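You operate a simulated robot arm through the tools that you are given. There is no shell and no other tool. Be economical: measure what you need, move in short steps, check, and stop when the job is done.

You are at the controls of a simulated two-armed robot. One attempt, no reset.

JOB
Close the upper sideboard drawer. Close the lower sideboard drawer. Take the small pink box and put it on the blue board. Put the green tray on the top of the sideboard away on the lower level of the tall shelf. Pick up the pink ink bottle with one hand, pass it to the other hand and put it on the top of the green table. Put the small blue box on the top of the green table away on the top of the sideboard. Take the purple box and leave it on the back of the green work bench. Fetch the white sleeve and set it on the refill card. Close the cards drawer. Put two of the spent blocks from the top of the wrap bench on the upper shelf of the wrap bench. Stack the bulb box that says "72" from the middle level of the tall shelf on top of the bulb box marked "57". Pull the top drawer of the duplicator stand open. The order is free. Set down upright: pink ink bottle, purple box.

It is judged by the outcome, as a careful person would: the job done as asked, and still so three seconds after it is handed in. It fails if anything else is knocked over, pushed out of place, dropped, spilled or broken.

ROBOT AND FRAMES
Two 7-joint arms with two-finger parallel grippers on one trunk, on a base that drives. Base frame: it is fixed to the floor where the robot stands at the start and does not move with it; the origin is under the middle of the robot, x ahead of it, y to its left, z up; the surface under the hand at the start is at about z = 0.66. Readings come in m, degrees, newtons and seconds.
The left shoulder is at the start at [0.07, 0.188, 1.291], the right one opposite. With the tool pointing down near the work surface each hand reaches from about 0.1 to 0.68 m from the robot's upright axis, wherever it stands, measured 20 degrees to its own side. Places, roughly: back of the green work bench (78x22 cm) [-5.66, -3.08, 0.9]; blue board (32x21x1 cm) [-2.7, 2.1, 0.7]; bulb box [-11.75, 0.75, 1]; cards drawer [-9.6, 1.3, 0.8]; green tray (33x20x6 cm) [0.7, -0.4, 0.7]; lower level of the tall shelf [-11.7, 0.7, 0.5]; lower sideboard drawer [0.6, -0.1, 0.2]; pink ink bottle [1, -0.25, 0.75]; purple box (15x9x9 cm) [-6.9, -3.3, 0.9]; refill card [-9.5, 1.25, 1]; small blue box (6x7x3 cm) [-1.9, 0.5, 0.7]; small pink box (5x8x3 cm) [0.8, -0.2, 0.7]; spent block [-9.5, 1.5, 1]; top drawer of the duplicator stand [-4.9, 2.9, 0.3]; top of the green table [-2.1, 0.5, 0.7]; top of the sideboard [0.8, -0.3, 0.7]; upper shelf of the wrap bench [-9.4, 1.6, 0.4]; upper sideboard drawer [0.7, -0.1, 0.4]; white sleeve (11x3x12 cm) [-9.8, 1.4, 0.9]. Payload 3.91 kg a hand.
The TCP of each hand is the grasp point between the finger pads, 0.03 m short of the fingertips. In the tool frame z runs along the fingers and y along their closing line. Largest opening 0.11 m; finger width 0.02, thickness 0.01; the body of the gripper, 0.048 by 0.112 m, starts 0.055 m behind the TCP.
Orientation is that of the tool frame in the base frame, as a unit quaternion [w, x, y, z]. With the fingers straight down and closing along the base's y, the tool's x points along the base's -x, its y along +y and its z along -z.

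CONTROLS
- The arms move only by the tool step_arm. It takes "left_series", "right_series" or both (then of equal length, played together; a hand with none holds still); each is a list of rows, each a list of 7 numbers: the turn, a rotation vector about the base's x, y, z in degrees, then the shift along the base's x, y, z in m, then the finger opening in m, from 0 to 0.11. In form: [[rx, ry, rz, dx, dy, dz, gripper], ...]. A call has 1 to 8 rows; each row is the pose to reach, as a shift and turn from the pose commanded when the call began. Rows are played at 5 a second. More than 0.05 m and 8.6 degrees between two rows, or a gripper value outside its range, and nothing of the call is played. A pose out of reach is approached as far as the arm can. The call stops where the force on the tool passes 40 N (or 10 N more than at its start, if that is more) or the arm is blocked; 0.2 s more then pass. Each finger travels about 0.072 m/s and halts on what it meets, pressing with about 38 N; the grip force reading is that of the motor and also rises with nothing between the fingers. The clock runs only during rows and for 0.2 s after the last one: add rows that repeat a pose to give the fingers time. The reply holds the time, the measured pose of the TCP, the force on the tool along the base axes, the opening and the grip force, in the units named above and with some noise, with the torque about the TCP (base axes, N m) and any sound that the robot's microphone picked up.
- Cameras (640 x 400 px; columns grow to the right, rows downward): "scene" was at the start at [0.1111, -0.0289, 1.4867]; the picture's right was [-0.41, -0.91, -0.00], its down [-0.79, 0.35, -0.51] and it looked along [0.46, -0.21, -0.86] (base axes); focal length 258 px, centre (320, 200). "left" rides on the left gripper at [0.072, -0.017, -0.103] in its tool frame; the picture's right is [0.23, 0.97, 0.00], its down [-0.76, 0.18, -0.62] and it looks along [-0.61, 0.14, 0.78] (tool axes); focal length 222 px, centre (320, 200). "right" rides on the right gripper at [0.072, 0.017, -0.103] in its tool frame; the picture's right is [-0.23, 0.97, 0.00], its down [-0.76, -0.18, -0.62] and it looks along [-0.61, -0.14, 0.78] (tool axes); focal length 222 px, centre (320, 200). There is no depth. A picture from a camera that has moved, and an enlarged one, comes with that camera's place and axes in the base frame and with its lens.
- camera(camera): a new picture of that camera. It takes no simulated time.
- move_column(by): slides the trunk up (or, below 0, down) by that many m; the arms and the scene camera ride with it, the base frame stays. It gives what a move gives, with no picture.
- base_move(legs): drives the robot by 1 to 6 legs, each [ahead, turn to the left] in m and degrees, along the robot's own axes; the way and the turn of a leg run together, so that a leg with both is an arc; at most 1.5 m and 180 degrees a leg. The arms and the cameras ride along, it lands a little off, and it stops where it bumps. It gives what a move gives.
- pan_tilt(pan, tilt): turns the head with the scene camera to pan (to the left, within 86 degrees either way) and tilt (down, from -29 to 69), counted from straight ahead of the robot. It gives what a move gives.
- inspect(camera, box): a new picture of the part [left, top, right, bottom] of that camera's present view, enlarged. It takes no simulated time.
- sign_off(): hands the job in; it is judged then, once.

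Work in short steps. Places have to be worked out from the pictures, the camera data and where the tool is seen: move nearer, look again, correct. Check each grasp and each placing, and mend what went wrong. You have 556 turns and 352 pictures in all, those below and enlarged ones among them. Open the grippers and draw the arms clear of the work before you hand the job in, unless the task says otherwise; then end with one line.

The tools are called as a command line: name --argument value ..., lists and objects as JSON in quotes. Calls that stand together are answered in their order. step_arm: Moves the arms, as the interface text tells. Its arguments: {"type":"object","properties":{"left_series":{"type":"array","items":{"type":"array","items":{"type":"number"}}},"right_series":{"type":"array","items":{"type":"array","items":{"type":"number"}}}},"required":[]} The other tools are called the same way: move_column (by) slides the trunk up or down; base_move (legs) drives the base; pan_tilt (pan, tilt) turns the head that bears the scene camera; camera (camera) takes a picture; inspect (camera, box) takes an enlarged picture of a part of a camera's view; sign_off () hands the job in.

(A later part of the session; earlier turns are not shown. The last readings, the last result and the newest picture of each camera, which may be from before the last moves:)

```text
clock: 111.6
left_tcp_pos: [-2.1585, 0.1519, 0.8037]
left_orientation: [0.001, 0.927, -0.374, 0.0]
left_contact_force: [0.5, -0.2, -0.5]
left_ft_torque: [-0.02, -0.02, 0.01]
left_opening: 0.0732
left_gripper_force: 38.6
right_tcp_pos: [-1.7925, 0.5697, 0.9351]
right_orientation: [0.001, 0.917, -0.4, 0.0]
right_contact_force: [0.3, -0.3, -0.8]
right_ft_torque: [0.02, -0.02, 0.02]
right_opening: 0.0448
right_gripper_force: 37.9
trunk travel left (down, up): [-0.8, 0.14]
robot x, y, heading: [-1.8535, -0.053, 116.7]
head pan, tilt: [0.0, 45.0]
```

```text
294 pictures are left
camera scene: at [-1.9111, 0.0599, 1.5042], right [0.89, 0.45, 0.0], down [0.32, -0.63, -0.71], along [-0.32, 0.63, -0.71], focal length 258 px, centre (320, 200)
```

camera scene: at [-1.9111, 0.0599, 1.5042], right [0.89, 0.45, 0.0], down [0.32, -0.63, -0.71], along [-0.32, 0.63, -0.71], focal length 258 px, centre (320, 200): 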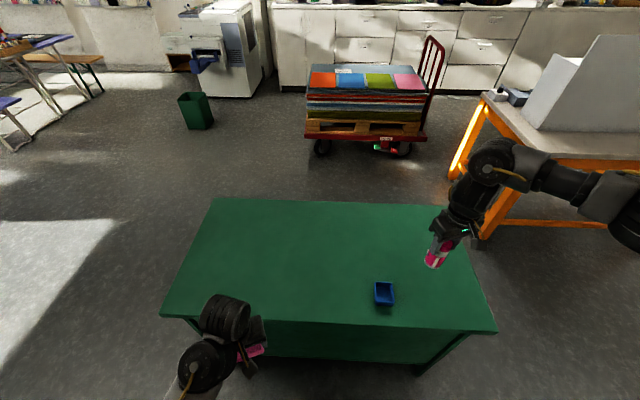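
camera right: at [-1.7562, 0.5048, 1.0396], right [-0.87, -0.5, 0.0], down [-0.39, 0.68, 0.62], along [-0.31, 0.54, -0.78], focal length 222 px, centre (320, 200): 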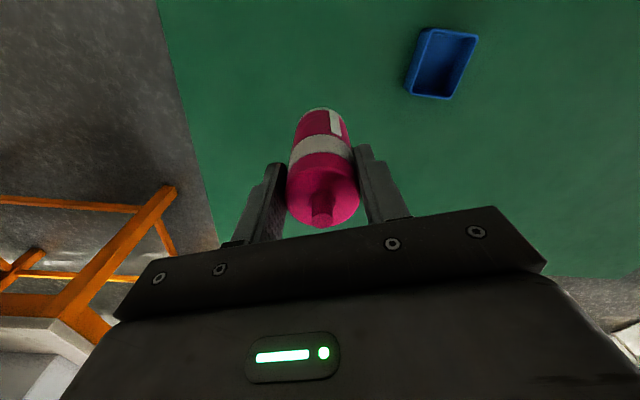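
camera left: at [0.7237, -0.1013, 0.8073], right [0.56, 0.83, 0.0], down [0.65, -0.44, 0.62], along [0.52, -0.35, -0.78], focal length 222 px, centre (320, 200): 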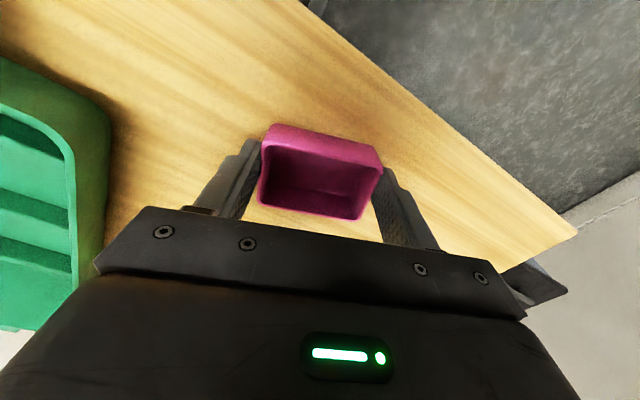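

Placement spot is clear. Descend until the bottle is about 2–3 cm above the table and look.

step_arm --right_series '[[0, 0, 0, 0, 0, -0.03, 0.02], [0, 0, 0, 0, 0, -0.06, 0.02], [0, 0, 0, 0, 0, -0.09, 0.02], [0, 0, 0, 0, 0, -0.09, 0.02]]'

inspect --camera "scene" --box '[360, 220, 520, 320]'

camera --camera "left"

```text
clock: 112.6
left_tcp_pos: [-2.1594, 0.1532, 0.803]
left_orientation: [0.0, 0.927, -0.374, 0.0]
left_contact_force: [-0.6, -0.8, 0.1]
left_ft_torque: [-0.02, -0.02, 0.06]
left_opening: 0.0727
left_gripper_force: 37.9
right_tcp_pos: [-1.7931, 0.5689, 0.8447]
right_orientation: [0.002, 0.916, -0.401, 0.001]
right_contact_force: [0.8, 0.1, 0.1]
right_ft_torque: [-0.02, 0.0, 0.01]
right_opening: 0.0449
right_gripper_force: 37.8
trunk travel left (down, up): [-0.8, 0.14]
robot x, y, heading: [-1.8516, -0.0575, 116.7]
head pan, tilt: [0.0, 45.0]
```

```text
4.00 times, centred on (440, 270) of scene
camera zoom: at [-1.9117, 0.0606, 1.5042], right [0.89, 0.45, 0.0], down [0.32, -0.63, -0.71], along [-0.32, 0.63, -0.71], focal length 1031 px, centre (-160, -80)
```

zoom: 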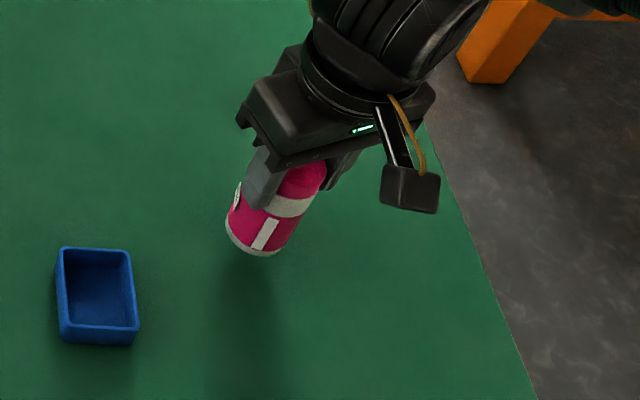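

```text
292 pictures are left
camera left: at [-2.0962, 0.1133, 0.9072], right [-0.51, -0.86, 0.0], down [-0.67, 0.4, 0.62], along [-0.53, 0.32, -0.78], focal length 222 px, centre (320, 200)
```

left: 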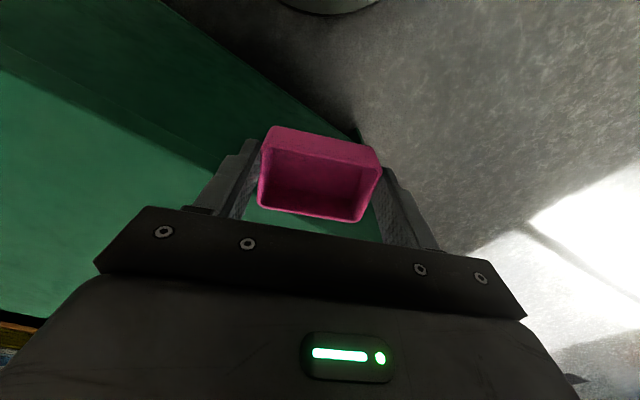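

Still a few cm above. Lower in small steps, watching the force.

step_arm --right_series '[[0, 0, 0, 0, 0, -0.008, 0.02], [0, 0, 0, 0, 0, -0.016, 0.02], [0, 0, 0, 0, 0, -0.022, 0.02], [0, 0, 0, 0, 0, -0.028, 0.02]]'

inspect --camera "scene" --box '[360, 220, 520, 320]'

```text
clock: 113.6
left_tcp_pos: [-2.1591, 0.1506, 0.8049]
left_orientation: [-0.001, 0.927, -0.375, 0.0]
left_contact_force: [-0.3, 0.4, -0.2]
left_ft_torque: [0.02, 0.0, 0.0]
left_opening: 0.0732
left_gripper_force: 38.2
right_tcp_pos: [-1.7938, 0.569, 0.8203]
right_orientation: [0.0, 0.917, -0.4, -0.001]
right_contact_force: [3.1, 0.6, 20.8]
right_ft_torque: [-0.16, -0.55, -0.03]
right_opening: 0.0449
right_gripper_force: 38.2
trunk travel left (down, up): [-0.8, 0.14]
robot x, y, heading: [-1.8519, -0.0582, 116.5]
head pan, tilt: [0.0, 45.0]
```

```text
4.00 times, centred on (440, 270) of scene
camera zoom: at [-1.9115, 0.0573, 1.5048], right [0.89, 0.45, 0.0], down [0.32, -0.63, -0.71], along [-0.32, 0.63, -0.71], focal length 1031 px, centre (-160, -80)
```

zoom: 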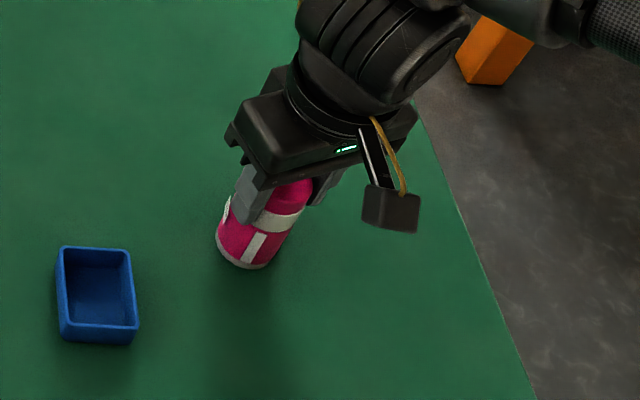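

Contact (21 N). Ease up 3 mm, open, and withdraw upward.

step_arm --right_series '[[0, 0, 0, 0, 0, 0.004, 0.02], [0, 0, 0, 0, 0, 0.004, 0.05], [0, 0, 0, 0, 0, 0.004, 0.07], [0, 0, 0, 0, 0, 0.004, 0.07], [0, 0, 0, 0, 0, 0.04, 0.07], [0, 0, 0, 0, 0, 0.08, 0.07], [0, 0, 0, 0, 0, 0.12, 0.07]]'

inspect --camera "scene" --box '[360, 220, 520, 320]'

camera --camera "right"

```text
clock: 115.2
left_tcp_pos: [-2.1581, 0.1518, 0.8042]
left_orientation: [-0.001, 0.927, -0.376, 0.0]
left_contact_force: [0.2, 0.3, -1.3]
left_ft_torque: [0.03, 0.0, 0.02]
left_opening: 0.0731
left_gripper_force: 38.7
right_tcp_pos: [-1.7929, 0.5689, 0.9352]
right_orientation: [0.002, 0.917, -0.4, 0.001]
right_contact_force: [-0.2, 0.5, 0.1]
right_ft_torque: [0.03, -0.01, -0.04]
right_opening: 0.0698
right_gripper_force: 0.0
trunk travel left (down, up): [-0.8, 0.14]
robot x, y, heading: [-1.8516, -0.0554, 116.8]
head pan, tilt: [0.0, 45.0]
```

```text
4.00 times, centred on (440, 270) of scene
camera zoom: at [-1.9118, 0.0596, 1.5041], right [0.89, 0.45, 0.0], down [0.32, -0.63, -0.71], along [-0.32, 0.63, -0.71], focal length 1031 px, centre (-160, -80)
```

zoom: 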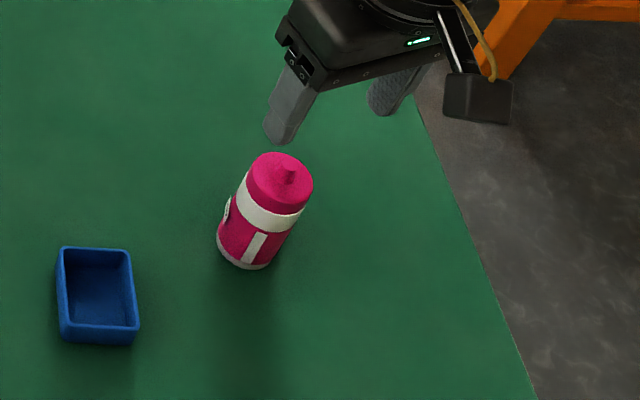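

```text
289 pictures are left
camera right: at [-1.7566, 0.5035, 1.0416], right [-0.87, -0.5, 0.0], down [-0.39, 0.68, 0.62], along [-0.31, 0.54, -0.78], focal length 222 px, centre (320, 200)
```

right: 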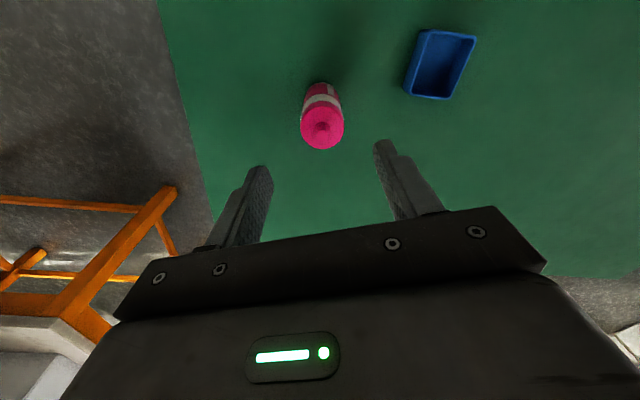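

Bottle stands upright. Next, the blue box: centre ≈(-1.891,0.469). Rotate -20° and move over it.

step_arm --right_series '[[0, 0, -6, -0.03, -0.035, 0, 0.1], [0, 0, -13, -0.064, -0.07, 0, 0.11], [0, 0, -20, -0.098, -0.1, 0, 0.11], [0, 0, -20, -0.098, -0.1, -0.05, 0.11], [0, 0, -20, -0.098, -0.1, -0.09, 0.11], [0, 0, -20, -0.098, -0.1, -0.09, 0.11]]'

camera --camera "right"

```text
clock: 116.6
left_tcp_pos: [-2.1581, 0.1526, 0.8032]
left_orientation: [0.0, 0.927, -0.374, 0.001]
left_contact_force: [-0.6, 0.6, -0.4]
left_ft_torque: [0.01, -0.01, -0.03]
left_opening: 0.073
left_gripper_force: 37.7
right_tcp_pos: [-1.8922, 0.468, 0.8495]
right_orientation: [0.002, 0.833, -0.554, 0.0]
right_contact_force: [-0.3, 0.0, 0.1]
right_ft_torque: [0.01, 0.01, 0.02]
right_opening: 0.1099
right_gripper_force: 0.0
trunk travel left (down, up): [-0.8, 0.14]
robot x, y, heading: [-1.85, -0.0568, 116.5]
head pan, tilt: [0.0, 45.0]
```

```text
288 pictures are left
camera right: at [-1.8804, 0.3957, 0.9534], right [-0.99, -0.17, 0.0], down [-0.13, 0.77, 0.62], along [-0.11, 0.61, -0.78], focal length 222 px, centre (320, 200)
```

right: 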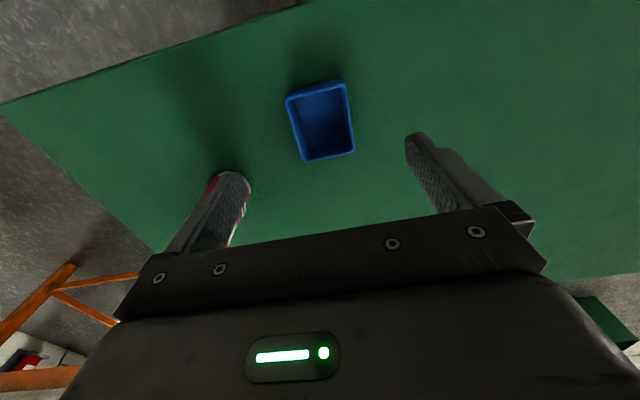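

Aligned within a degree. Descend and close.

step_arm --right_series '[[0, 0, 0, -0.004, -0.002, -0.04, 0.1], [0, 0, 0, -0.004, -0.002, -0.07, 0.1], [0, 0, 0, -0.004, -0.002, -0.085, 0.1], [0, 0, 0, -0.004, -0.002, -0.085, 0.075], [0, 0, 0, -0.004, -0.002, -0.085, 0.05], [0, 0, 0, -0.004, -0.002, -0.085, 0.03], [0, 0, 0, -0.004, -0.002, -0.085, 0.03]]'

camera --camera "right"

```text
clock: 118.2
left_tcp_pos: [-2.1581, 0.1519, 0.8038]
left_orientation: [0.001, 0.927, -0.375, 0.001]
left_contact_force: [0.8, -0.4, -0.5]
left_ft_torque: [0.01, 0.02, -0.03]
left_opening: 0.0732
left_gripper_force: 38.2
right_tcp_pos: [-1.8957, 0.4691, 0.765]
right_orientation: [0.001, 0.833, -0.554, 0.001]
right_contact_force: [0.6, 1.1, 0.2]
right_ft_torque: [0.0, 0.02, 0.0]
right_opening: 0.0532
right_gripper_force: 38.5
trunk travel left (down, up): [-0.8, 0.14]
robot x, y, heading: [-1.8514, -0.0581, 116.4]
head pan, tilt: [0.0, 45.0]
```

```text
287 pictures are left
camera right: at [-1.8833, 0.3957, 0.8683], right [-0.99, -0.17, 0.0], down [-0.13, 0.77, 0.62], along [-0.11, 0.61, -0.78], focal length 222 px, centre (320, 200)
```

right: 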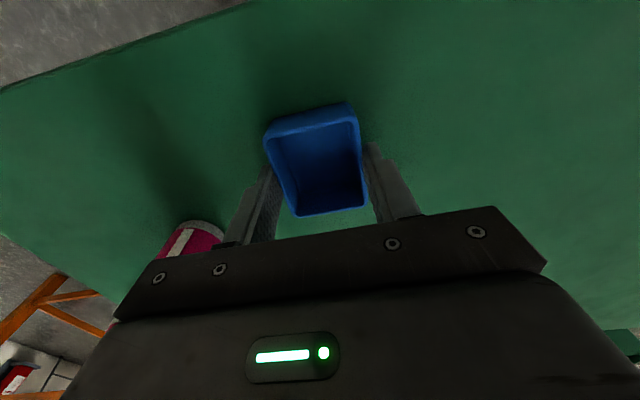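

Blue box gripped. Lift straight up and draw back.

step_arm --right_series '[[0, 0, 0, 0, 0, 0.045, 0.03], [0, 0, 0, 0, 0, 0.09, 0.03], [0, 0, 0, 0, 0, 0.135, 0.03], [0, 0, 0, 0.02, -0.04, 0.15, 0.03], [0, 0, 0, 0.04, -0.08, 0.15, 0.03], [0, 0, 0, 0.06, -0.12, 0.15, 0.03]]'

camera --camera "scene"

```text
clock: 119.6
left_tcp_pos: [-2.157, 0.1511, 0.8026]
left_orientation: [0.001, 0.927, -0.374, 0.0]
left_contact_force: [-0.3, -0.3, -0.2]
left_ft_torque: [0.03, 0.01, 0.0]
left_opening: 0.0733
left_gripper_force: 38.1
right_tcp_pos: [-1.8265, 0.408, 0.8772]
right_orientation: [0.004, 0.835, -0.551, 0.0]
right_contact_force: [-0.1, 0.6, -0.7]
right_ft_torque: [-0.03, 0.03, 0.02]
right_opening: 0.0533
right_gripper_force: 37.4
right hand out of reach, approached as far as the arm can: row 4, 5, 6
trunk travel left (down, up): [-0.8, 0.14]
robot x, y, heading: [-1.8539, -0.0576, 116.5]
head pan, tilt: [0.0, 45.0]
```

```text
286 pictures are left
camera scene: at [-1.9104, 0.0601, 1.5043], right [0.89, 0.45, 0.0], down [0.32, -0.63, -0.71], along [-0.32, 0.63, -0.71], focal length 258 px, centre (320, 200)
```

scene: 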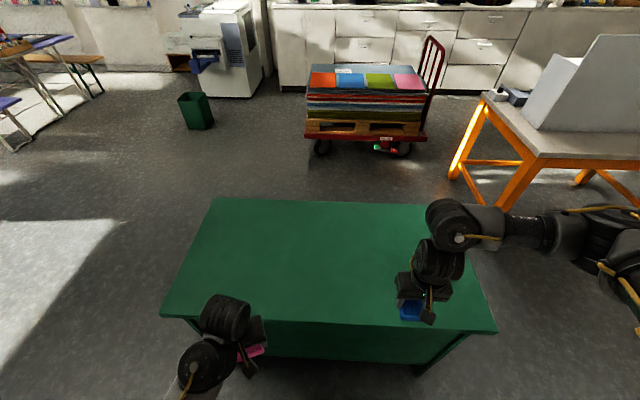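

Check that the bottle is still standing behind the hand.

camera --camera "right"

```text
285 pictures are left
camera right: at [-1.8134, 0.3355, 0.9817], right [-0.98, -0.17, 0.01], down [-0.13, 0.77, 0.62], along [-0.11, 0.61, -0.79], focal length 222 px, centre (320, 200)
```

right: 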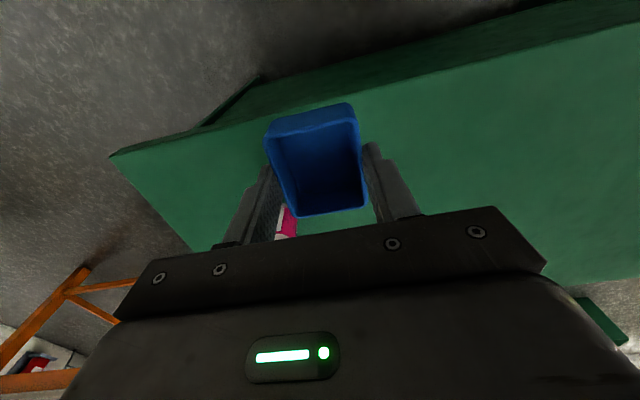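

Bottle stands fine. Raise the trunk for clearance and drive around the west side of the table toward the cart with the boards.

move_column --by 0.13

base_move --legs '[[-0.3, 0], [0, 69.5], [1.187, 0], [0, -74.7], [0.966, 0]]'

camera --camera "scene"

```text
clock: 121.2
left_tcp_pos: [-2.158, 0.1531, 0.9335]
left_orientation: [0.0, 0.927, -0.374, 0.001]
left_contact_force: [0.6, -0.7, 0.2]
left_ft_torque: [0.02, 0.03, 0.02]
left_opening: 0.0731
left_gripper_force: 37.7
right_tcp_pos: [-1.827, 0.4085, 1.0058]
right_orientation: [0.004, 0.834, -0.552, 0.0]
right_contact_force: [-1.1, 0.4, 0.4]
right_ft_torque: [-0.05, 0.0, 0.06]
right_opening: 0.0532
right_gripper_force: 38.3
trunk travel left (down, up): [-0.93, 0.01]
robot x, y, heading: [-1.8543, -0.0568, 116.8]
head pan, tilt: [0.0, 45.0]
```

```text
clock: 139.8
left_tcp_pos: [-3.4897, 0.7593, 0.9332]
left_orientation: [0.0, 0.896, -0.444, -0.001]
left_contact_force: [-0.1, -0.8, -0.2]
left_ft_torque: [-0.02, -0.02, 0.01]
left_opening: 0.073
left_gripper_force: 37.6
right_tcp_pos: [-3.1247, 0.9619, 1.0069]
right_orientation: [0.004, 0.79, -0.613, 0.0]
right_contact_force: [-0.2, 0.1, -0.2]
right_ft_torque: [-0.02, 0.02, -0.02]
right_opening: 0.0529
right_gripper_force: 38.3
trunk travel left (down, up): [-0.93, 0.01]
robot x, y, heading: [-3.2184, 0.5045, 107.9]
head pan, tilt: [0.0, 45.0]
```

```text
284 pictures are left
camera scene: at [-3.2605, 0.6303, 1.6342], right [0.95, 0.31, 0.0], down [0.22, -0.67, -0.71], along [-0.22, 0.67, -0.71], focal length 258 px, centre (320, 200)
```

scene: 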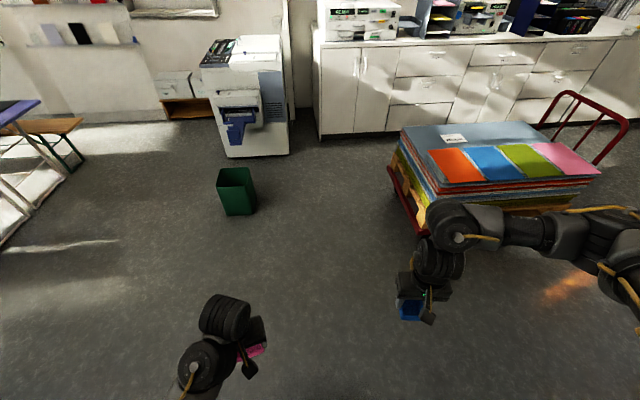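

Continue: swing around to face the cart from the south.

base_move --legs '[[0, -40.4], [0.7, 0], [0, -56.2], [0.7, 0], [0, 105.4]]'

camera --camera "scene"

```text
clock: 155.9
left_tcp_pos: [-2.5514, 1.4983, 0.935]
left_orientation: [0.0, 0.916, -0.401, -0.001]
left_contact_force: [0.3, -1.0, -0.4]
left_ft_torque: [0.0, 0.0, 0.0]
left_opening: 0.0732
left_gripper_force: 37.3
right_tcp_pos: [-2.2049, 1.7339, 1.0075]
right_orientation: [0.006, 0.818, -0.575, 0.001]
right_contact_force: [0.2, -0.5, -0.2]
right_ft_torque: [-0.03, 0.03, 0.0]
right_opening: 0.0531
right_gripper_force: 37.6
trunk travel left (down, up): [-0.93, 0.01]
robot x, y, heading: [-2.2603, 1.2732, 113.2]
head pan, tilt: [0.0, 45.0]
```

```text
283 pictures are left
camera scene: at [-2.3095, 1.3922, 1.6341], right [0.92, 0.4, 0.0], down [0.28, -0.65, -0.71], along [-0.28, 0.65, -0.71], focal length 258 px, centre (320, 200)
```

scene: 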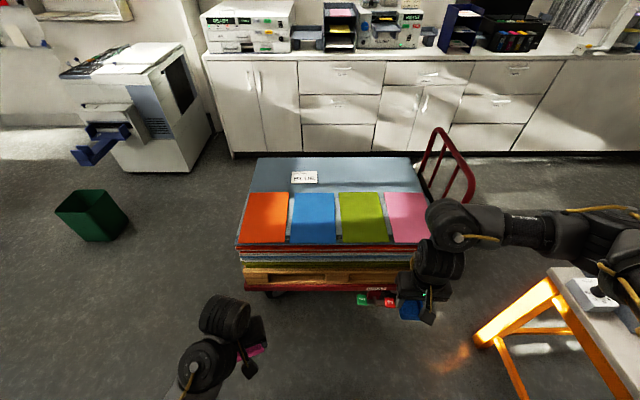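

Blue board centre at about (-2.664,2.128). Turn 8° right and drive 0.38 m in.

base_move --legs '[[0, -8], [0.38, 0]]'

camera --camera "scene"

camera --camera "left"

```text
clock: 158.9
left_tcp_pos: [-2.6138, 1.9015, 0.9335]
left_orientation: [0.0, 0.885, -0.466, 0.0]
left_contact_force: [0.8, 0.6, -0.1]
left_ft_torque: [0.01, 0.03, 0.0]
left_opening: 0.0729
left_gripper_force: 37.8
right_tcp_pos: [-2.2389, 2.0856, 1.0077]
right_orientation: [0.005, 0.775, -0.632, 0.0]
right_contact_force: [-0.1, -0.5, 0.6]
right_ft_torque: [-0.01, -0.02, -0.01]
right_opening: 0.053
right_gripper_force: 37.8
trunk travel left (down, up): [-0.93, 0.01]
robot x, y, heading: [-2.3522, 1.642, 105.0]
head pan, tilt: [0.0, 45.0]
```

```text
282 pictures are left
camera scene: at [-2.3902, 1.7614, 1.6343], right [0.97, 0.26, 0.0], down [0.18, -0.68, -0.71], along [-0.18, 0.68, -0.71], focal length 258 px, centre (320, 200)
```

scene: 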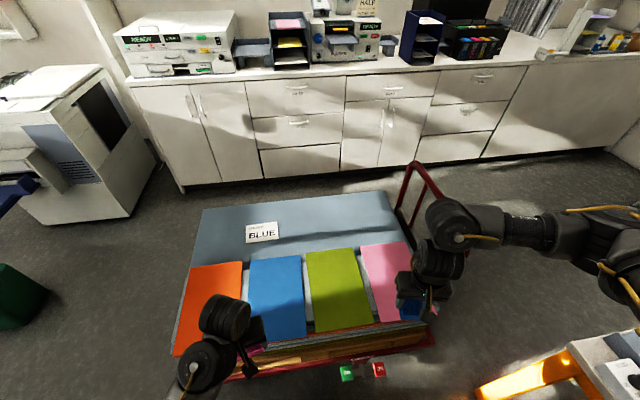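

```text
281 pictures are left
camera left: at [-2.5606, 1.8502, 1.0374], right [-0.67, -0.74, 0.0], down [-0.58, 0.53, 0.62], along [-0.46, 0.42, -0.78], focal length 222 px, centre (320, 200)
```

left: 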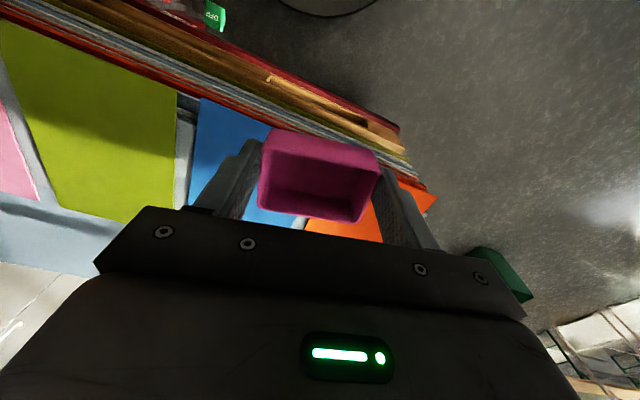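

Blue board centre ≈(-2.655,2.12). Lower trunk 0.1 m and move the left hand over the board centre.

move_column --by -0.1

step_arm --left_series '[[0, 0, 0, -0.008, 0.043, 0, 0.04], [0, 0, 0, -0.016, 0.086, 0, 0.04], [0, 0, 0, -0.025, 0.13, 0, 0.04], [0, 0, 0, -0.033, 0.172, 0, 0.04], [0, 0, 0, -0.041, 0.212, 0, 0.04], [0, 0, 0, -0.041, 0.212, 0, 0.04]]'

camera --camera "scene"

camera --camera "left"

```text
clock: 160.2
left_tcp_pos: [-2.6137, 1.9015, 0.8329]
left_orientation: [0.001, 0.885, -0.466, 0.001]
left_contact_force: [-0.9, -0.6, -0.1]
left_ft_torque: [0.0, 0.01, 0.01]
left_opening: 0.073
left_gripper_force: 37.8
right_tcp_pos: [-2.2377, 2.0871, 0.9067]
right_orientation: [0.005, 0.775, -0.632, -0.001]
right_contact_force: [0.4, -0.9, -0.1]
right_ft_torque: [0.01, -0.01, 0.03]
right_opening: 0.053
right_gripper_force: 37.9
trunk travel left (down, up): [-0.83, 0.11]
robot x, y, heading: [-2.3539, 1.6356, 104.7]
head pan, tilt: [0.0, 45.0]
```

```text
clock: 161.6
left_tcp_pos: [-2.6531, 2.1153, 0.834]
left_orientation: [-0.001, 0.885, -0.466, 0.0]
left_contact_force: [-0.1, 0.3, -0.2]
left_ft_torque: [0.06, 0.02, -0.02]
left_opening: 0.0731
left_gripper_force: 38.2
right_tcp_pos: [-2.2392, 2.0859, 0.907]
right_orientation: [0.005, 0.775, -0.632, -0.001]
right_contact_force: [-0.4, -0.5, -0.1]
right_ft_torque: [0.01, 0.01, -0.01]
right_opening: 0.0529
right_gripper_force: 37.8
trunk travel left (down, up): [-0.83, 0.11]
robot x, y, heading: [-2.352, 1.6331, 104.8]
head pan, tilt: [0.0, 45.0]
```

```text
280 pictures are left
camera scene: at [-2.3907, 1.7615, 1.5342], right [0.97, 0.26, 0.0], down [0.18, -0.68, -0.71], along [-0.18, 0.68, -0.71], focal length 258 px, centre (320, 200)
```

scene: 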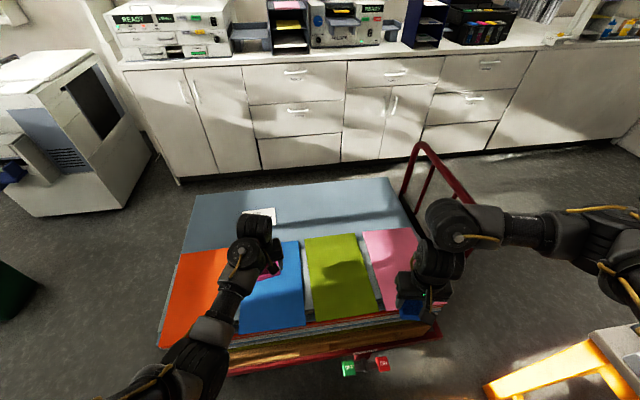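

```text
279 pictures are left
camera left: at [-2.5995, 2.0635, 0.9386], right [-0.67, -0.74, 0.0], down [-0.58, 0.53, 0.62], along [-0.46, 0.42, -0.78], focal length 222 px, centre (320, 200)
```

left: 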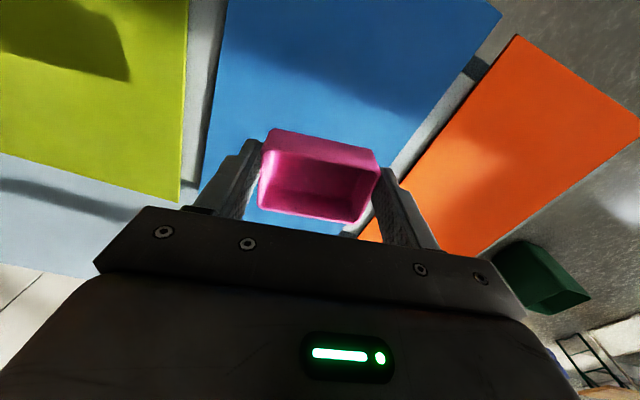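

Directly over the blue board. Descend, first quickly, then to contact.

step_arm --left_series '[[0, 0, 0, 0, 0, -0.03, 0.04], [0, 0, 0, 0, 0, -0.06, 0.04], [0, 0, 0, 0, 0, -0.07, 0.04], [0, 0, 0, 0, 0, -0.078, 0.04], [0, 0, 0, 0, 0, -0.085, 0.04]]'

camera --camera "left"

```text
clock: 162.8
left_tcp_pos: [-2.6552, 2.1138, 0.7493]
left_orientation: [0.0, 0.885, -0.466, 0.0]
left_contact_force: [0.4, -1.0, -0.5]
left_ft_torque: [0.02, 0.01, 0.03]
left_opening: 0.0732
left_gripper_force: 38.0
right_tcp_pos: [-2.2385, 2.087, 0.9069]
right_orientation: [0.004, 0.775, -0.632, 0.0]
right_contact_force: [-0.4, -0.1, 0.0]
right_ft_torque: [-0.03, 0.01, -0.03]
right_opening: 0.053
right_gripper_force: 38.4
trunk travel left (down, up): [-0.83, 0.11]
robot x, y, heading: [-2.3572, 1.6338, 105.1]
head pan, tilt: [0.0, 45.0]
```

```text
278 pictures are left
camera left: at [-2.6017, 2.0628, 0.8524], right [-0.67, -0.74, 0.0], down [-0.58, 0.53, 0.62], along [-0.46, 0.42, -0.78], focal length 222 px, centre (320, 200)
```

left: 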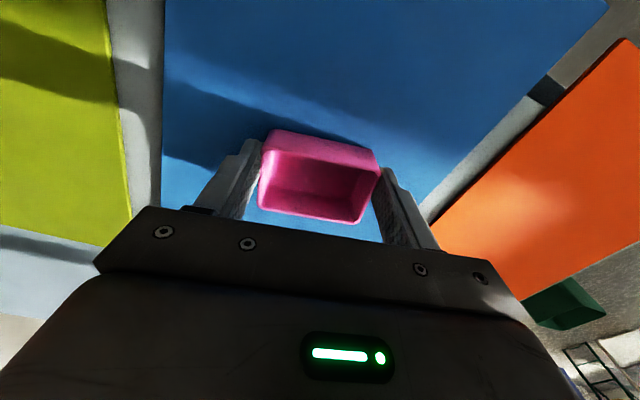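

step_arm --left_series '[[0, 0, 0, 0, 0, -0.008, 0.04], [0, 0, 0, 0, 0, -0.015, 0.04], [0, 0, 0, 0, 0, -0.022, 0.04], [0, 0, 0, 0, 0, -0.029, 0.04], [0, 0, 0, 0, 0, -0.036, 0.04]]'

```text
clock: 163.3
left_tcp_pos: [-2.6558, 2.1155, 0.7467]
left_orientation: [-0.005, 0.885, -0.465, -0.002]
left_contact_force: [5.4, -18.9, 33.4]
left_ft_torque: [-0.77, -0.01, 0.07]
left_opening: 0.073
left_gripper_force: 38.2
right_tcp_pos: [-2.2376, 2.0836, 0.9091]
right_orientation: [0.004, 0.775, -0.632, -0.002]
right_contact_force: [0.0, 0.0, 0.3]
right_ft_torque: [-0.01, -0.01, 0.03]
right_opening: 0.053
right_gripper_force: 38.6
trunk travel left (down, up): [-0.83, 0.11]
robot x, y, heading: [-2.3539, 1.6382, 105.0]
head pan, tilt: [0.0, 45.0]
stopped in row 2 (left hand): the force on the tool passed its limit at 42 N (the readings are from after the stop); the commanded pose is now the measured one
```

Contact at z≈0.747. Ease up, open, and lift.

step_arm --left_series '[[0, 0, 0, 0, 0, 0.002, 0.04], [0, 0, 0, 0, 0, 0.002, 0.09], [0, 0, 0, 0, 0, 0.002, 0.11], [0, 0, 0, 0, 0, 0.002, 0.11], [0, 0, 0, 0, 0, 0.04, 0.11], [0, 0, 0, 0, 0, 0.08, 0.11], [0, 0, 0, 0.01, -0.045, 0.08, 0.11], [0, 0, 0, 0.02, -0.09, 0.08, 0.11]]'

camera --camera "left"

camera --camera "scene"

```text
clock: 165.1
left_tcp_pos: [-2.6346, 2.0268, 0.8228]
left_orientation: [-0.004, 0.885, -0.465, -0.003]
left_contact_force: [0.0, -0.1, 0.2]
left_ft_torque: [0.02, 0.01, -0.01]
left_opening: 0.1099
left_gripper_force: 0.1
right_tcp_pos: [-2.2382, 2.0847, 0.9077]
right_orientation: [0.004, 0.775, -0.632, 0.001]
right_contact_force: [-0.2, 0.1, 0.6]
right_ft_torque: [0.0, 0.01, 0.0]
right_opening: 0.0528
right_gripper_force: 37.9
trunk travel left (down, up): [-0.83, 0.11]
robot x, y, heading: [-2.3575, 1.6363, 105.1]
head pan, tilt: [0.0, 45.0]
```

```text
277 pictures are left
camera left: at [-2.5808, 1.9752, 0.9251], right [-0.67, -0.74, -0.01], down [-0.58, 0.52, 0.63], along [-0.46, 0.43, -0.78], focal length 222 px, centre (320, 200)
```

left: 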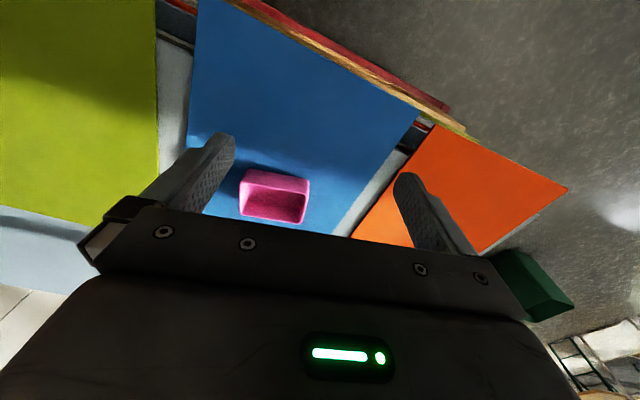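

```text
276 pictures are left
camera scene: at [-2.3905, 1.76, 1.5344], right [0.97, 0.26, 0.0], down [0.18, -0.68, -0.71], along [-0.18, 0.68, -0.71], focal length 258 px, centre (320, 200)
```

scene: 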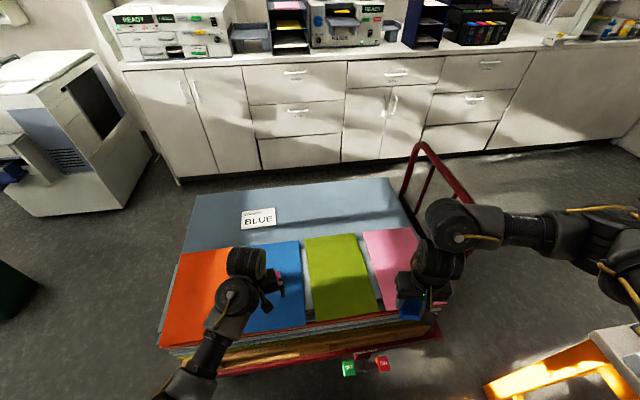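

Pink box rests on the blue board. Raise the trunk, retreat and drive back around to the sideboard with the blue box.

move_column --by 0.1

base_move --legs '[[-0.37, 0], [0, 86.3], [0.7, 0], [0, 56], [0.7, 0], [0, 41]]'

```text
clock: 166.5
left_tcp_pos: [-2.6355, 2.0293, 0.9201]
left_orientation: [-0.003, 0.885, -0.465, -0.002]
left_contact_force: [-0.1, -0.5, -0.3]
left_ft_torque: [0.01, 0.01, -0.01]
left_opening: 0.11
left_gripper_force: 0.0
right_tcp_pos: [-2.2384, 2.0869, 1.0061]
right_orientation: [0.005, 0.775, -0.632, 0.001]
right_contact_force: [-1.0, 0.9, -0.5]
right_ft_torque: [-0.01, 0.0, 0.01]
right_opening: 0.0531
right_gripper_force: 38.1
trunk travel left (down, up): [-0.93, 0.01]
robot x, y, heading: [-2.3575, 1.6331, 105.2]
head pan, tilt: [0.0, 45.0]
```

```text
clock: 183.8
left_tcp_pos: [-2.8957, 0.1307, 0.9211]
left_orientation: [0.003, 0.432, 0.902, -0.003]
left_contact_force: [-1.3, 0.4, -0.3]
left_ft_torque: [-0.03, -0.01, 0.02]
left_opening: 0.1101
left_gripper_force: 0.1
right_tcp_pos: [-3.2866, 0.0441, 1.0066]
right_orientation: [0.0, 0.603, 0.798, 0.006]
right_contact_force: [-0.7, 0.2, 0.2]
right_ft_torque: [0.0, 0.0, 0.01]
right_opening: 0.0532
right_gripper_force: 37.8
trunk travel left (down, up): [-0.93, 0.01]
robot x, y, heading: [-3.203, 0.4963, -70.4]
head pan, tilt: [0.0, 45.0]
```

base_move --legs '[[0.993, -1.8], [0, 86], [1.5, 0], [1.5, 0], [0.3, 0], [0, -80]]'

camera --camera "scene"

```text
clock: 211.6
left_tcp_pos: [0.6637, -0.2007, 0.9206]
left_orientation: [0.002, 0.42, 0.907, -0.004]
left_contact_force: [0.4, 0.0, -0.2]
left_ft_torque: [-0.01, 0.01, 0.01]
left_opening: 0.1101
left_gripper_force: 0.0
right_tcp_pos: [0.2766, -0.2969, 1.0065]
right_orientation: [-0.001, 0.592, 0.806, 0.004]
right_contact_force: [-0.4, 0.1, 0.6]
right_ft_torque: [0.01, 0.0, -0.02]
right_opening: 0.0534
right_gripper_force: 37.8
trunk travel left (down, up): [-0.93, 0.01]
robot x, y, heading: [0.3488, 0.1611, -69.3]
head pan, tilt: [0.0, 45.0]
```

```text
275 pictures are left
camera scene: at [0.3941, 0.0376, 1.6341], right [-0.94, -0.35, 0.0], down [-0.25, 0.66, -0.71], along [0.25, -0.66, -0.71], focal length 258 px, centre (320, 200)
```

scene: 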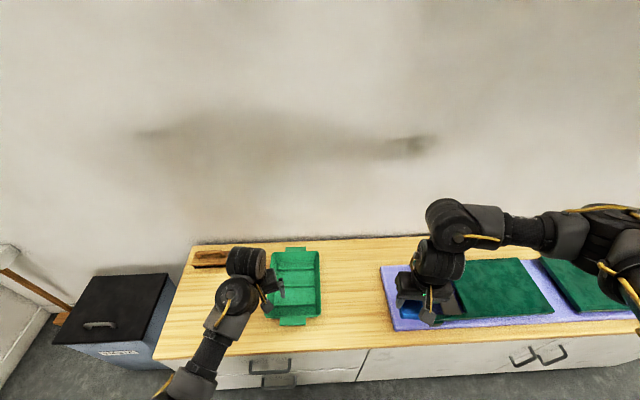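

Back at the sideboard. I'll bring the left hand back a bit, lower the trunk, then set the blue box in the gap between the tray and the purple mat, at about (0.414,-0.349).

step_arm --left_series '[[0, 0, 0, -0.005, 0.046, 0, 0.11], [0, 0, 0, -0.01, 0.09, 0, 0.11], [0, 0, 0, -0.01, 0.09, 0, 0.11]]' --right_series '[[0, 0, 0, 0.046, -0.017, 0, 0.03], [0, 0, 0, 0.092, -0.035, 0, 0.03], [0, 0, 0, 0.137, -0.052, 0, 0.03]]'

camera --camera "right"

```text
clock: 212.4
left_tcp_pos: [0.6541, -0.1127, 0.9177]
left_orientation: [0.002, 0.421, 0.907, -0.003]
left_contact_force: [-0.3, 1.0, 0.0]
left_ft_torque: [0.03, 0.02, 0.0]
left_opening: 0.11
left_gripper_force: 0.1
right_tcp_pos: [0.4157, -0.3522, 1.0069]
right_orientation: [-0.001, 0.593, 0.805, 0.005]
right_contact_force: [-1.0, -0.1, -0.5]
right_ft_torque: [0.01, -0.01, -0.04]
right_opening: 0.0529
right_gripper_force: 38.0
trunk travel left (down, up): [-0.93, 0.01]
robot x, y, heading: [0.3488, 0.1604, -69.7]
head pan, tilt: [0.0, 45.0]
```

```text
274 pictures are left
camera right: at [0.4099, -0.2791, 1.1125], right [1.0, 0.07, 0.0], down [0.05, -0.79, 0.62], along [0.05, -0.61, -0.79], focal length 222 px, centre (320, 200)
```

right: 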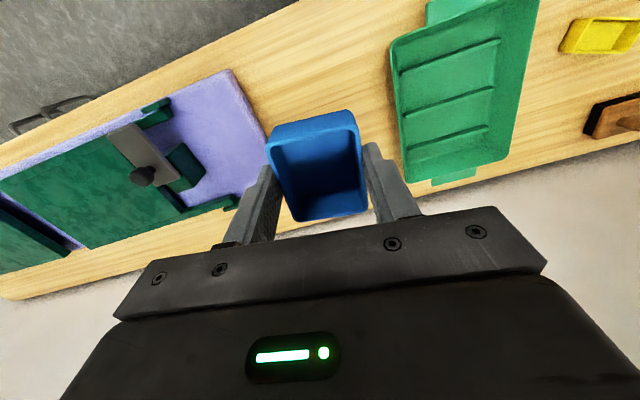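

Centred in the gap. Lower the trunk 0.15 m, then descend with the hand.

move_column --by -0.15

step_arm --right_series '[[0, 0, 0, 0, 0, -0.045, 0.03], [0, 0, 0, 0, 0, -0.09, 0.03], [0, 0, 0, 0, 0, -0.12, 0.03], [0, 0, 0, 0, 0, -0.135, 0.03]]'

camera --camera "right"

```text
clock: 214.2
left_tcp_pos: [0.654, -0.111, 0.7682]
left_orientation: [0.003, 0.421, 0.907, -0.003]
left_contact_force: [0.3, 0.0, -0.2]
left_ft_torque: [0.01, -0.01, -0.01]
left_opening: 0.11
left_gripper_force: 0.1
right_tcp_pos: [0.4146, -0.3497, 0.858]
right_orientation: [0.0, 0.593, 0.805, 0.005]
right_contact_force: [-0.7, -0.8, -0.3]
right_ft_torque: [0.03, 0.01, -0.01]
right_opening: 0.0534
right_gripper_force: 37.5
trunk travel left (down, up): [-0.78, 0.16]
robot x, y, heading: [0.3473, 0.1619, -69.4]
head pan, tilt: [0.0, 45.0]
```

```text
clock: 215.2
left_tcp_pos: [0.6539, -0.1114, 0.7693]
left_orientation: [0.003, 0.421, 0.907, -0.004]
left_contact_force: [0.2, 0.2, 0.8]
left_ft_torque: [0.02, 0.01, 0.03]
left_opening: 0.1102
left_gripper_force: 0.1
right_tcp_pos: [0.4149, -0.3517, 0.7212]
right_orientation: [0.0, 0.593, 0.805, 0.005]
right_contact_force: [-0.9, -0.1, -0.2]
right_ft_torque: [0.01, -0.01, -0.03]
right_opening: 0.0533
right_gripper_force: 38.2
trunk travel left (down, up): [-0.78, 0.16]
robot x, y, heading: [0.3484, 0.1604, -69.0]
head pan, tilt: [0.0, 45.0]
```

```text
273 pictures are left
camera right: at [0.4083, -0.2776, 0.8268], right [1.0, 0.07, 0.01], down [0.05, -0.79, 0.62], along [0.05, -0.62, -0.79], focal length 222 px, centre (320, 200)
```

right: 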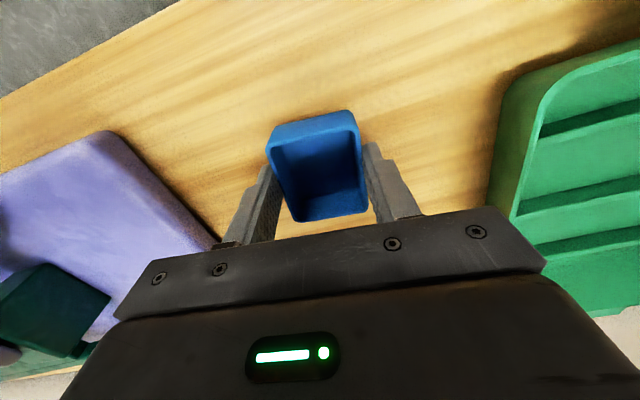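

step_arm --right_series '[[0, 0, 0, 0, 0, -0.006, 0.03], [0, 0, 0, 0, 0, -0.012, 0.03], [0, 0, 0, 0, 0, -0.017, 0.03]]'

```text
clock: 215.9
left_tcp_pos: [0.6535, -0.1117, 0.7688]
left_orientation: [0.002, 0.421, 0.907, -0.004]
left_contact_force: [0.5, 0.1, -1.1]
left_ft_torque: [0.0, 0.03, -0.01]
left_opening: 0.1101
left_gripper_force: 0.0
right_tcp_pos: [0.4132, -0.3502, 0.7056]
right_orientation: [0.0, 0.593, 0.805, 0.003]
right_contact_force: [-0.3, -0.2, 0.0]
right_ft_torque: [-0.04, 0.02, 0.0]
right_opening: 0.0531
right_gripper_force: 37.5
trunk travel left (down, up): [-0.78, 0.16]
robot x, y, heading: [0.3503, 0.1618, -69.3]
head pan, tilt: [0.0, 45.0]
```

step_arm --right_series '[[0, 0, 0, 0, 0, -0.004, 0.03], [0, 0, 0, 0, 0, -0.008, 0.03]]'

```text
clock: 216.6
left_tcp_pos: [0.653, -0.1092, 0.7705]
left_orientation: [0.004, 0.421, 0.907, -0.005]
left_contact_force: [-0.2, -0.6, 0.4]
left_ft_torque: [0.0, 0.01, -0.01]
left_opening: 0.1098
left_gripper_force: 0.0
right_tcp_pos: [0.4157, -0.3509, 0.7024]
right_orientation: [0.003, 0.594, 0.805, 0.003]
right_contact_force: [-6.2, -2.9, 39.8]
right_ft_torque: [0.23, 0.47, -0.01]
right_opening: 0.0527
right_gripper_force: 38.1
trunk travel left (down, up): [-0.78, 0.16]
robot x, y, heading: [0.3481, 0.1619, -69.0]
head pan, tilt: [0.0, 45.0]
```

Contact. Ease up, open and lift away.

step_arm --right_series '[[0, 0, 0, 0, 0, 0.005, 0.03], [0, 0, 0, 0, 0, 0.005, 0.07], [0, 0, 0, 0, 0, 0.005, 0.09], [0, 0, 0, 0, 0, 0.005, 0.1], [0, 0, 0, 0, 0, 0.04, 0.1], [0, 0, 0, 0, 0, 0.08, 0.1], [0, 0, 0, -0.01, 0.03, 0.11, 0.1], [0, 0, 0, -0.02, 0.07, 0.12, 0.1]]'

camera --camera "right"

camera --camera "scene"

```text
clock: 218.3
left_tcp_pos: [0.6524, -0.1109, 0.7684]
left_orientation: [0.003, 0.42, 0.907, -0.004]
left_contact_force: [0.0, 0.3, 0.3]
left_ft_torque: [0.01, 0.0, 0.03]
left_opening: 0.1103
left_gripper_force: 0.1
right_tcp_pos: [0.3946, -0.2811, 0.8161]
right_orientation: [-0.001, 0.592, 0.806, 0.006]
right_contact_force: [-0.3, 0.5, 0.4]
right_ft_torque: [-0.02, -0.04, -0.02]
right_opening: 0.1001
right_gripper_force: 0.1
trunk travel left (down, up): [-0.78, 0.16]
robot x, y, heading: [0.3495, 0.1583, -69.1]
head pan, tilt: [0.0, 45.0]
```

```text
272 pictures are left
camera right: at [0.3873, -0.2081, 0.9214], right [1.0, 0.07, 0.01], down [0.05, -0.79, 0.62], along [0.05, -0.61, -0.79], focal length 222 px, centre (320, 200)
```

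right: 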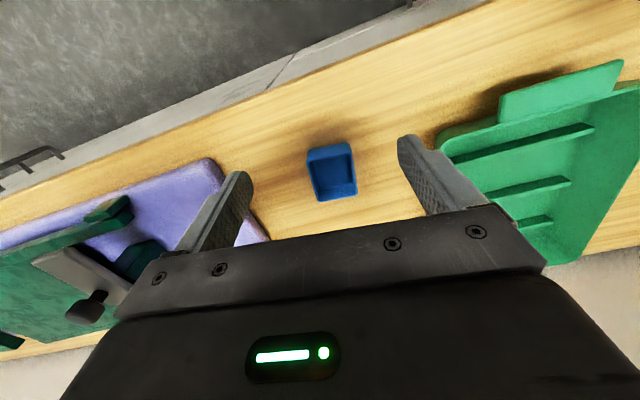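

```text
271 pictures are left
camera scene: at [0.3937, 0.0383, 1.4842], right [-0.94, -0.35, 0.0], down [-0.25, 0.66, -0.71], along [0.25, -0.66, -0.71], focal length 258 px, centre (320, 200)
```

scene: 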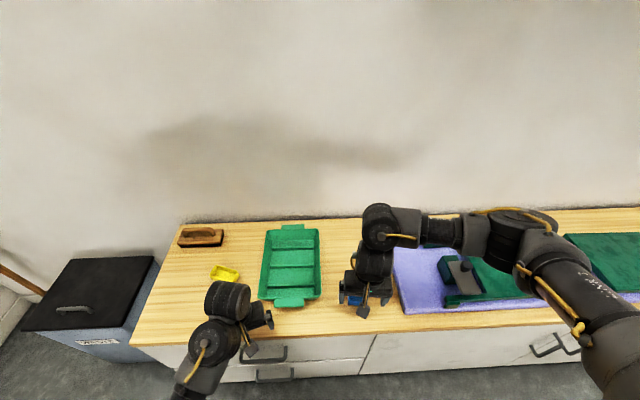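

Blue box placed. Before taking the tray I'll look west with the head to learn about the tall shelf's shape.

pan_tilt --pan -86 --tilt 10

camera --camera "scene"

```text
clock: 219.9
left_tcp_pos: [0.6531, -0.1119, 0.7692]
left_orientation: [0.001, 0.422, 0.907, -0.004]
left_contact_force: [-1.0, 0.5, -0.3]
left_ft_torque: [-0.01, 0.0, 0.0]
left_opening: 0.11
left_gripper_force: 0.1
right_tcp_pos: [0.3954, -0.2813, 0.8171]
right_orientation: [0.0, 0.592, 0.806, 0.006]
right_contact_force: [0.2, 0.2, 0.5]
right_ft_torque: [-0.03, 0.03, 0.01]
right_opening: 0.0999
right_gripper_force: 0.2
trunk travel left (down, up): [-0.78, 0.16]
robot x, y, heading: [0.3473, 0.1635, -69.1]
head pan, tilt: [-85.9, 10.0]
```

```text
270 pictures are left
camera scene: at [0.2808, 0.0745, 1.5391], right [-0.42, 0.91, 0.0], down [0.16, 0.07, -0.98], along [-0.89, -0.41, -0.17], focal length 258 px, centre (320, 200)
```

scene: 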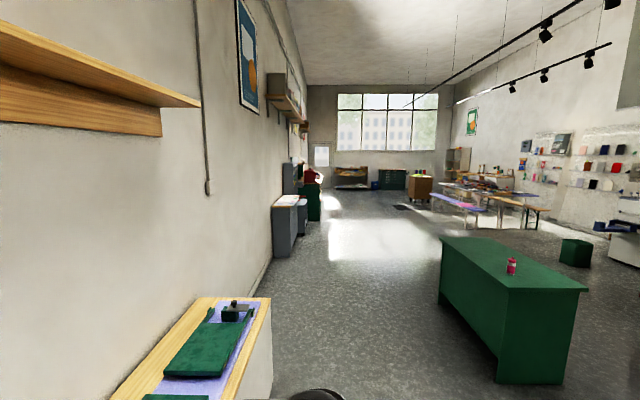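

inspect --camera "scene" --box '[420, 130, 530, 200]'

inspect --camera "scene" --box '[436, 140, 484, 170]'

```text
5.71 times, centred on (475, 165) of scene
camera zoom: at [0.2808, 0.0745, 1.5391], right [-0.42, 0.91, 0.0], down [0.16, 0.07, -0.98], along [-0.89, -0.41, -0.17], focal length 1473 px, centre (-566, 400)
```

zoom: 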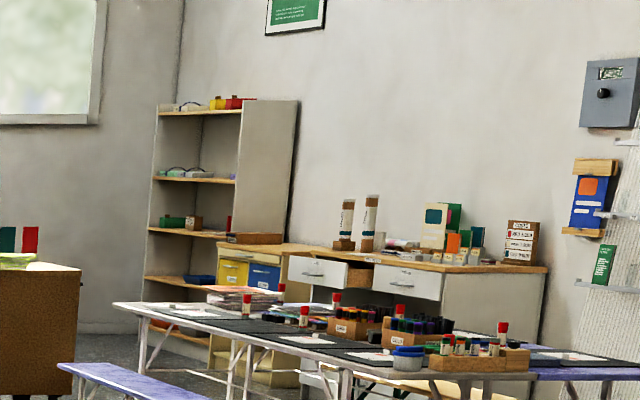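

```text
13.33 times, centred on (460, 155) of scene
camera zoom: at [0.2808, 0.0745, 1.5391], right [-0.42, 0.91, 0.0], down [0.16, 0.07, -0.98], along [-0.89, -0.41, -0.17], focal length 3436 px, centre (-1547, 800)
```

zoom: 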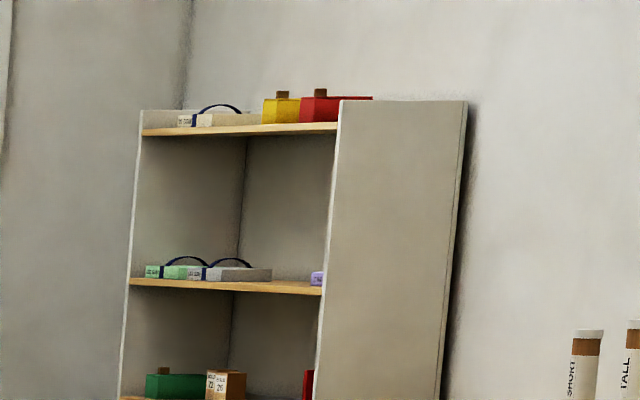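

The shelf is deep enough (≥0.44 m) for the tray lengthwise. I'll center the robot on the tray: raise a bit, shift the base 0.09 m left.

move_column --by 0.1

base_move --legs '[[0, 90], [0.09, 0], [0, -89]]'

pan_tilt --pan 0 --tilt 55

camera --camera "scene"

```text
clock: 221.3
left_tcp_pos: [0.6543, -0.1114, 0.8697]
left_orientation: [0.002, 0.421, 0.907, -0.004]
left_contact_force: [0.5, 0.3, 0.4]
left_ft_torque: [-0.01, 0.02, 0.01]
left_opening: 0.11
left_gripper_force: 0.0
right_tcp_pos: [0.3946, -0.2809, 0.9158]
right_orientation: [0.0, 0.592, 0.806, 0.006]
right_contact_force: [0.1, 0.8, -0.8]
right_ft_torque: [-0.01, 0.0, -0.02]
right_opening: 0.1001
right_gripper_force: 0.0
trunk travel left (down, up): [-0.88, 0.06]
robot x, y, heading: [0.3453, 0.1591, -69.3]
head pan, tilt: [-85.9, 10.0]
```

```text
clock: 230.1
left_tcp_pos: [0.7547, -0.0589, 0.869]
left_orientation: [0.003, 0.395, 0.919, -0.003]
left_contact_force: [-0.5, -0.4, -0.3]
left_ft_torque: [0.0, 0.02, 0.01]
left_opening: 0.1098
left_gripper_force: 0.1
right_tcp_pos: [0.5046, -0.2433, 0.9156]
right_orientation: [0.0, 0.568, 0.823, 0.005]
right_contact_force: [0.8, 0.3, 0.0]
right_ft_torque: [0.01, -0.01, -0.01]
right_opening: 0.1
right_gripper_force: 0.1
trunk travel left (down, up): [-0.88, 0.06]
robot x, y, heading: [0.4338, 0.1995, -65.9]
head pan, tilt: [-85.9, 10.0]
```

```text
clock: 231.7
left_tcp_pos: [0.7536, -0.0584, 0.8692]
left_orientation: [0.002, 0.394, 0.919, -0.003]
left_contact_force: [-0.7, -0.2, 0.2]
left_ft_torque: [0.01, 0.03, 0.01]
left_opening: 0.1101
left_gripper_force: 0.0
right_tcp_pos: [0.5049, -0.2427, 0.9157]
right_orientation: [0.0, 0.568, 0.823, 0.005]
right_contact_force: [-0.3, 0.5, -0.5]
right_ft_torque: [-0.02, 0.0, 0.02]
right_opening: 0.1
right_gripper_force: 0.0
trunk travel left (down, up): [-0.88, 0.06]
robot x, y, heading: [0.4316, 0.1983, -65.9]
head pan, tilt: [0.0, 55.0]
```

```text
267 pictures are left
camera scene: at [0.4816, 0.0843, 1.5707], right [-0.91, -0.41, 0.0], down [-0.33, 0.75, -0.57], along [0.23, -0.52, -0.82], focal length 258 px, centre (320, 200)
```

scene: 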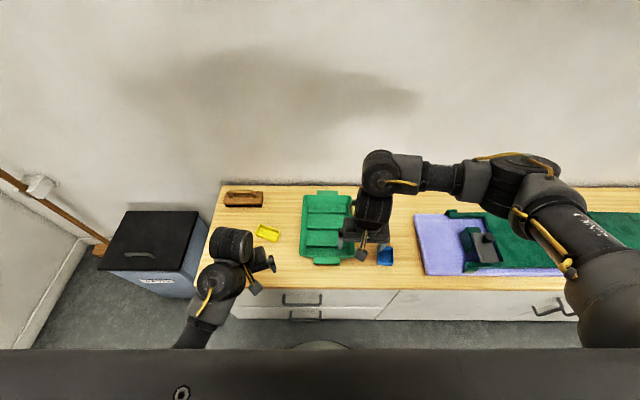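

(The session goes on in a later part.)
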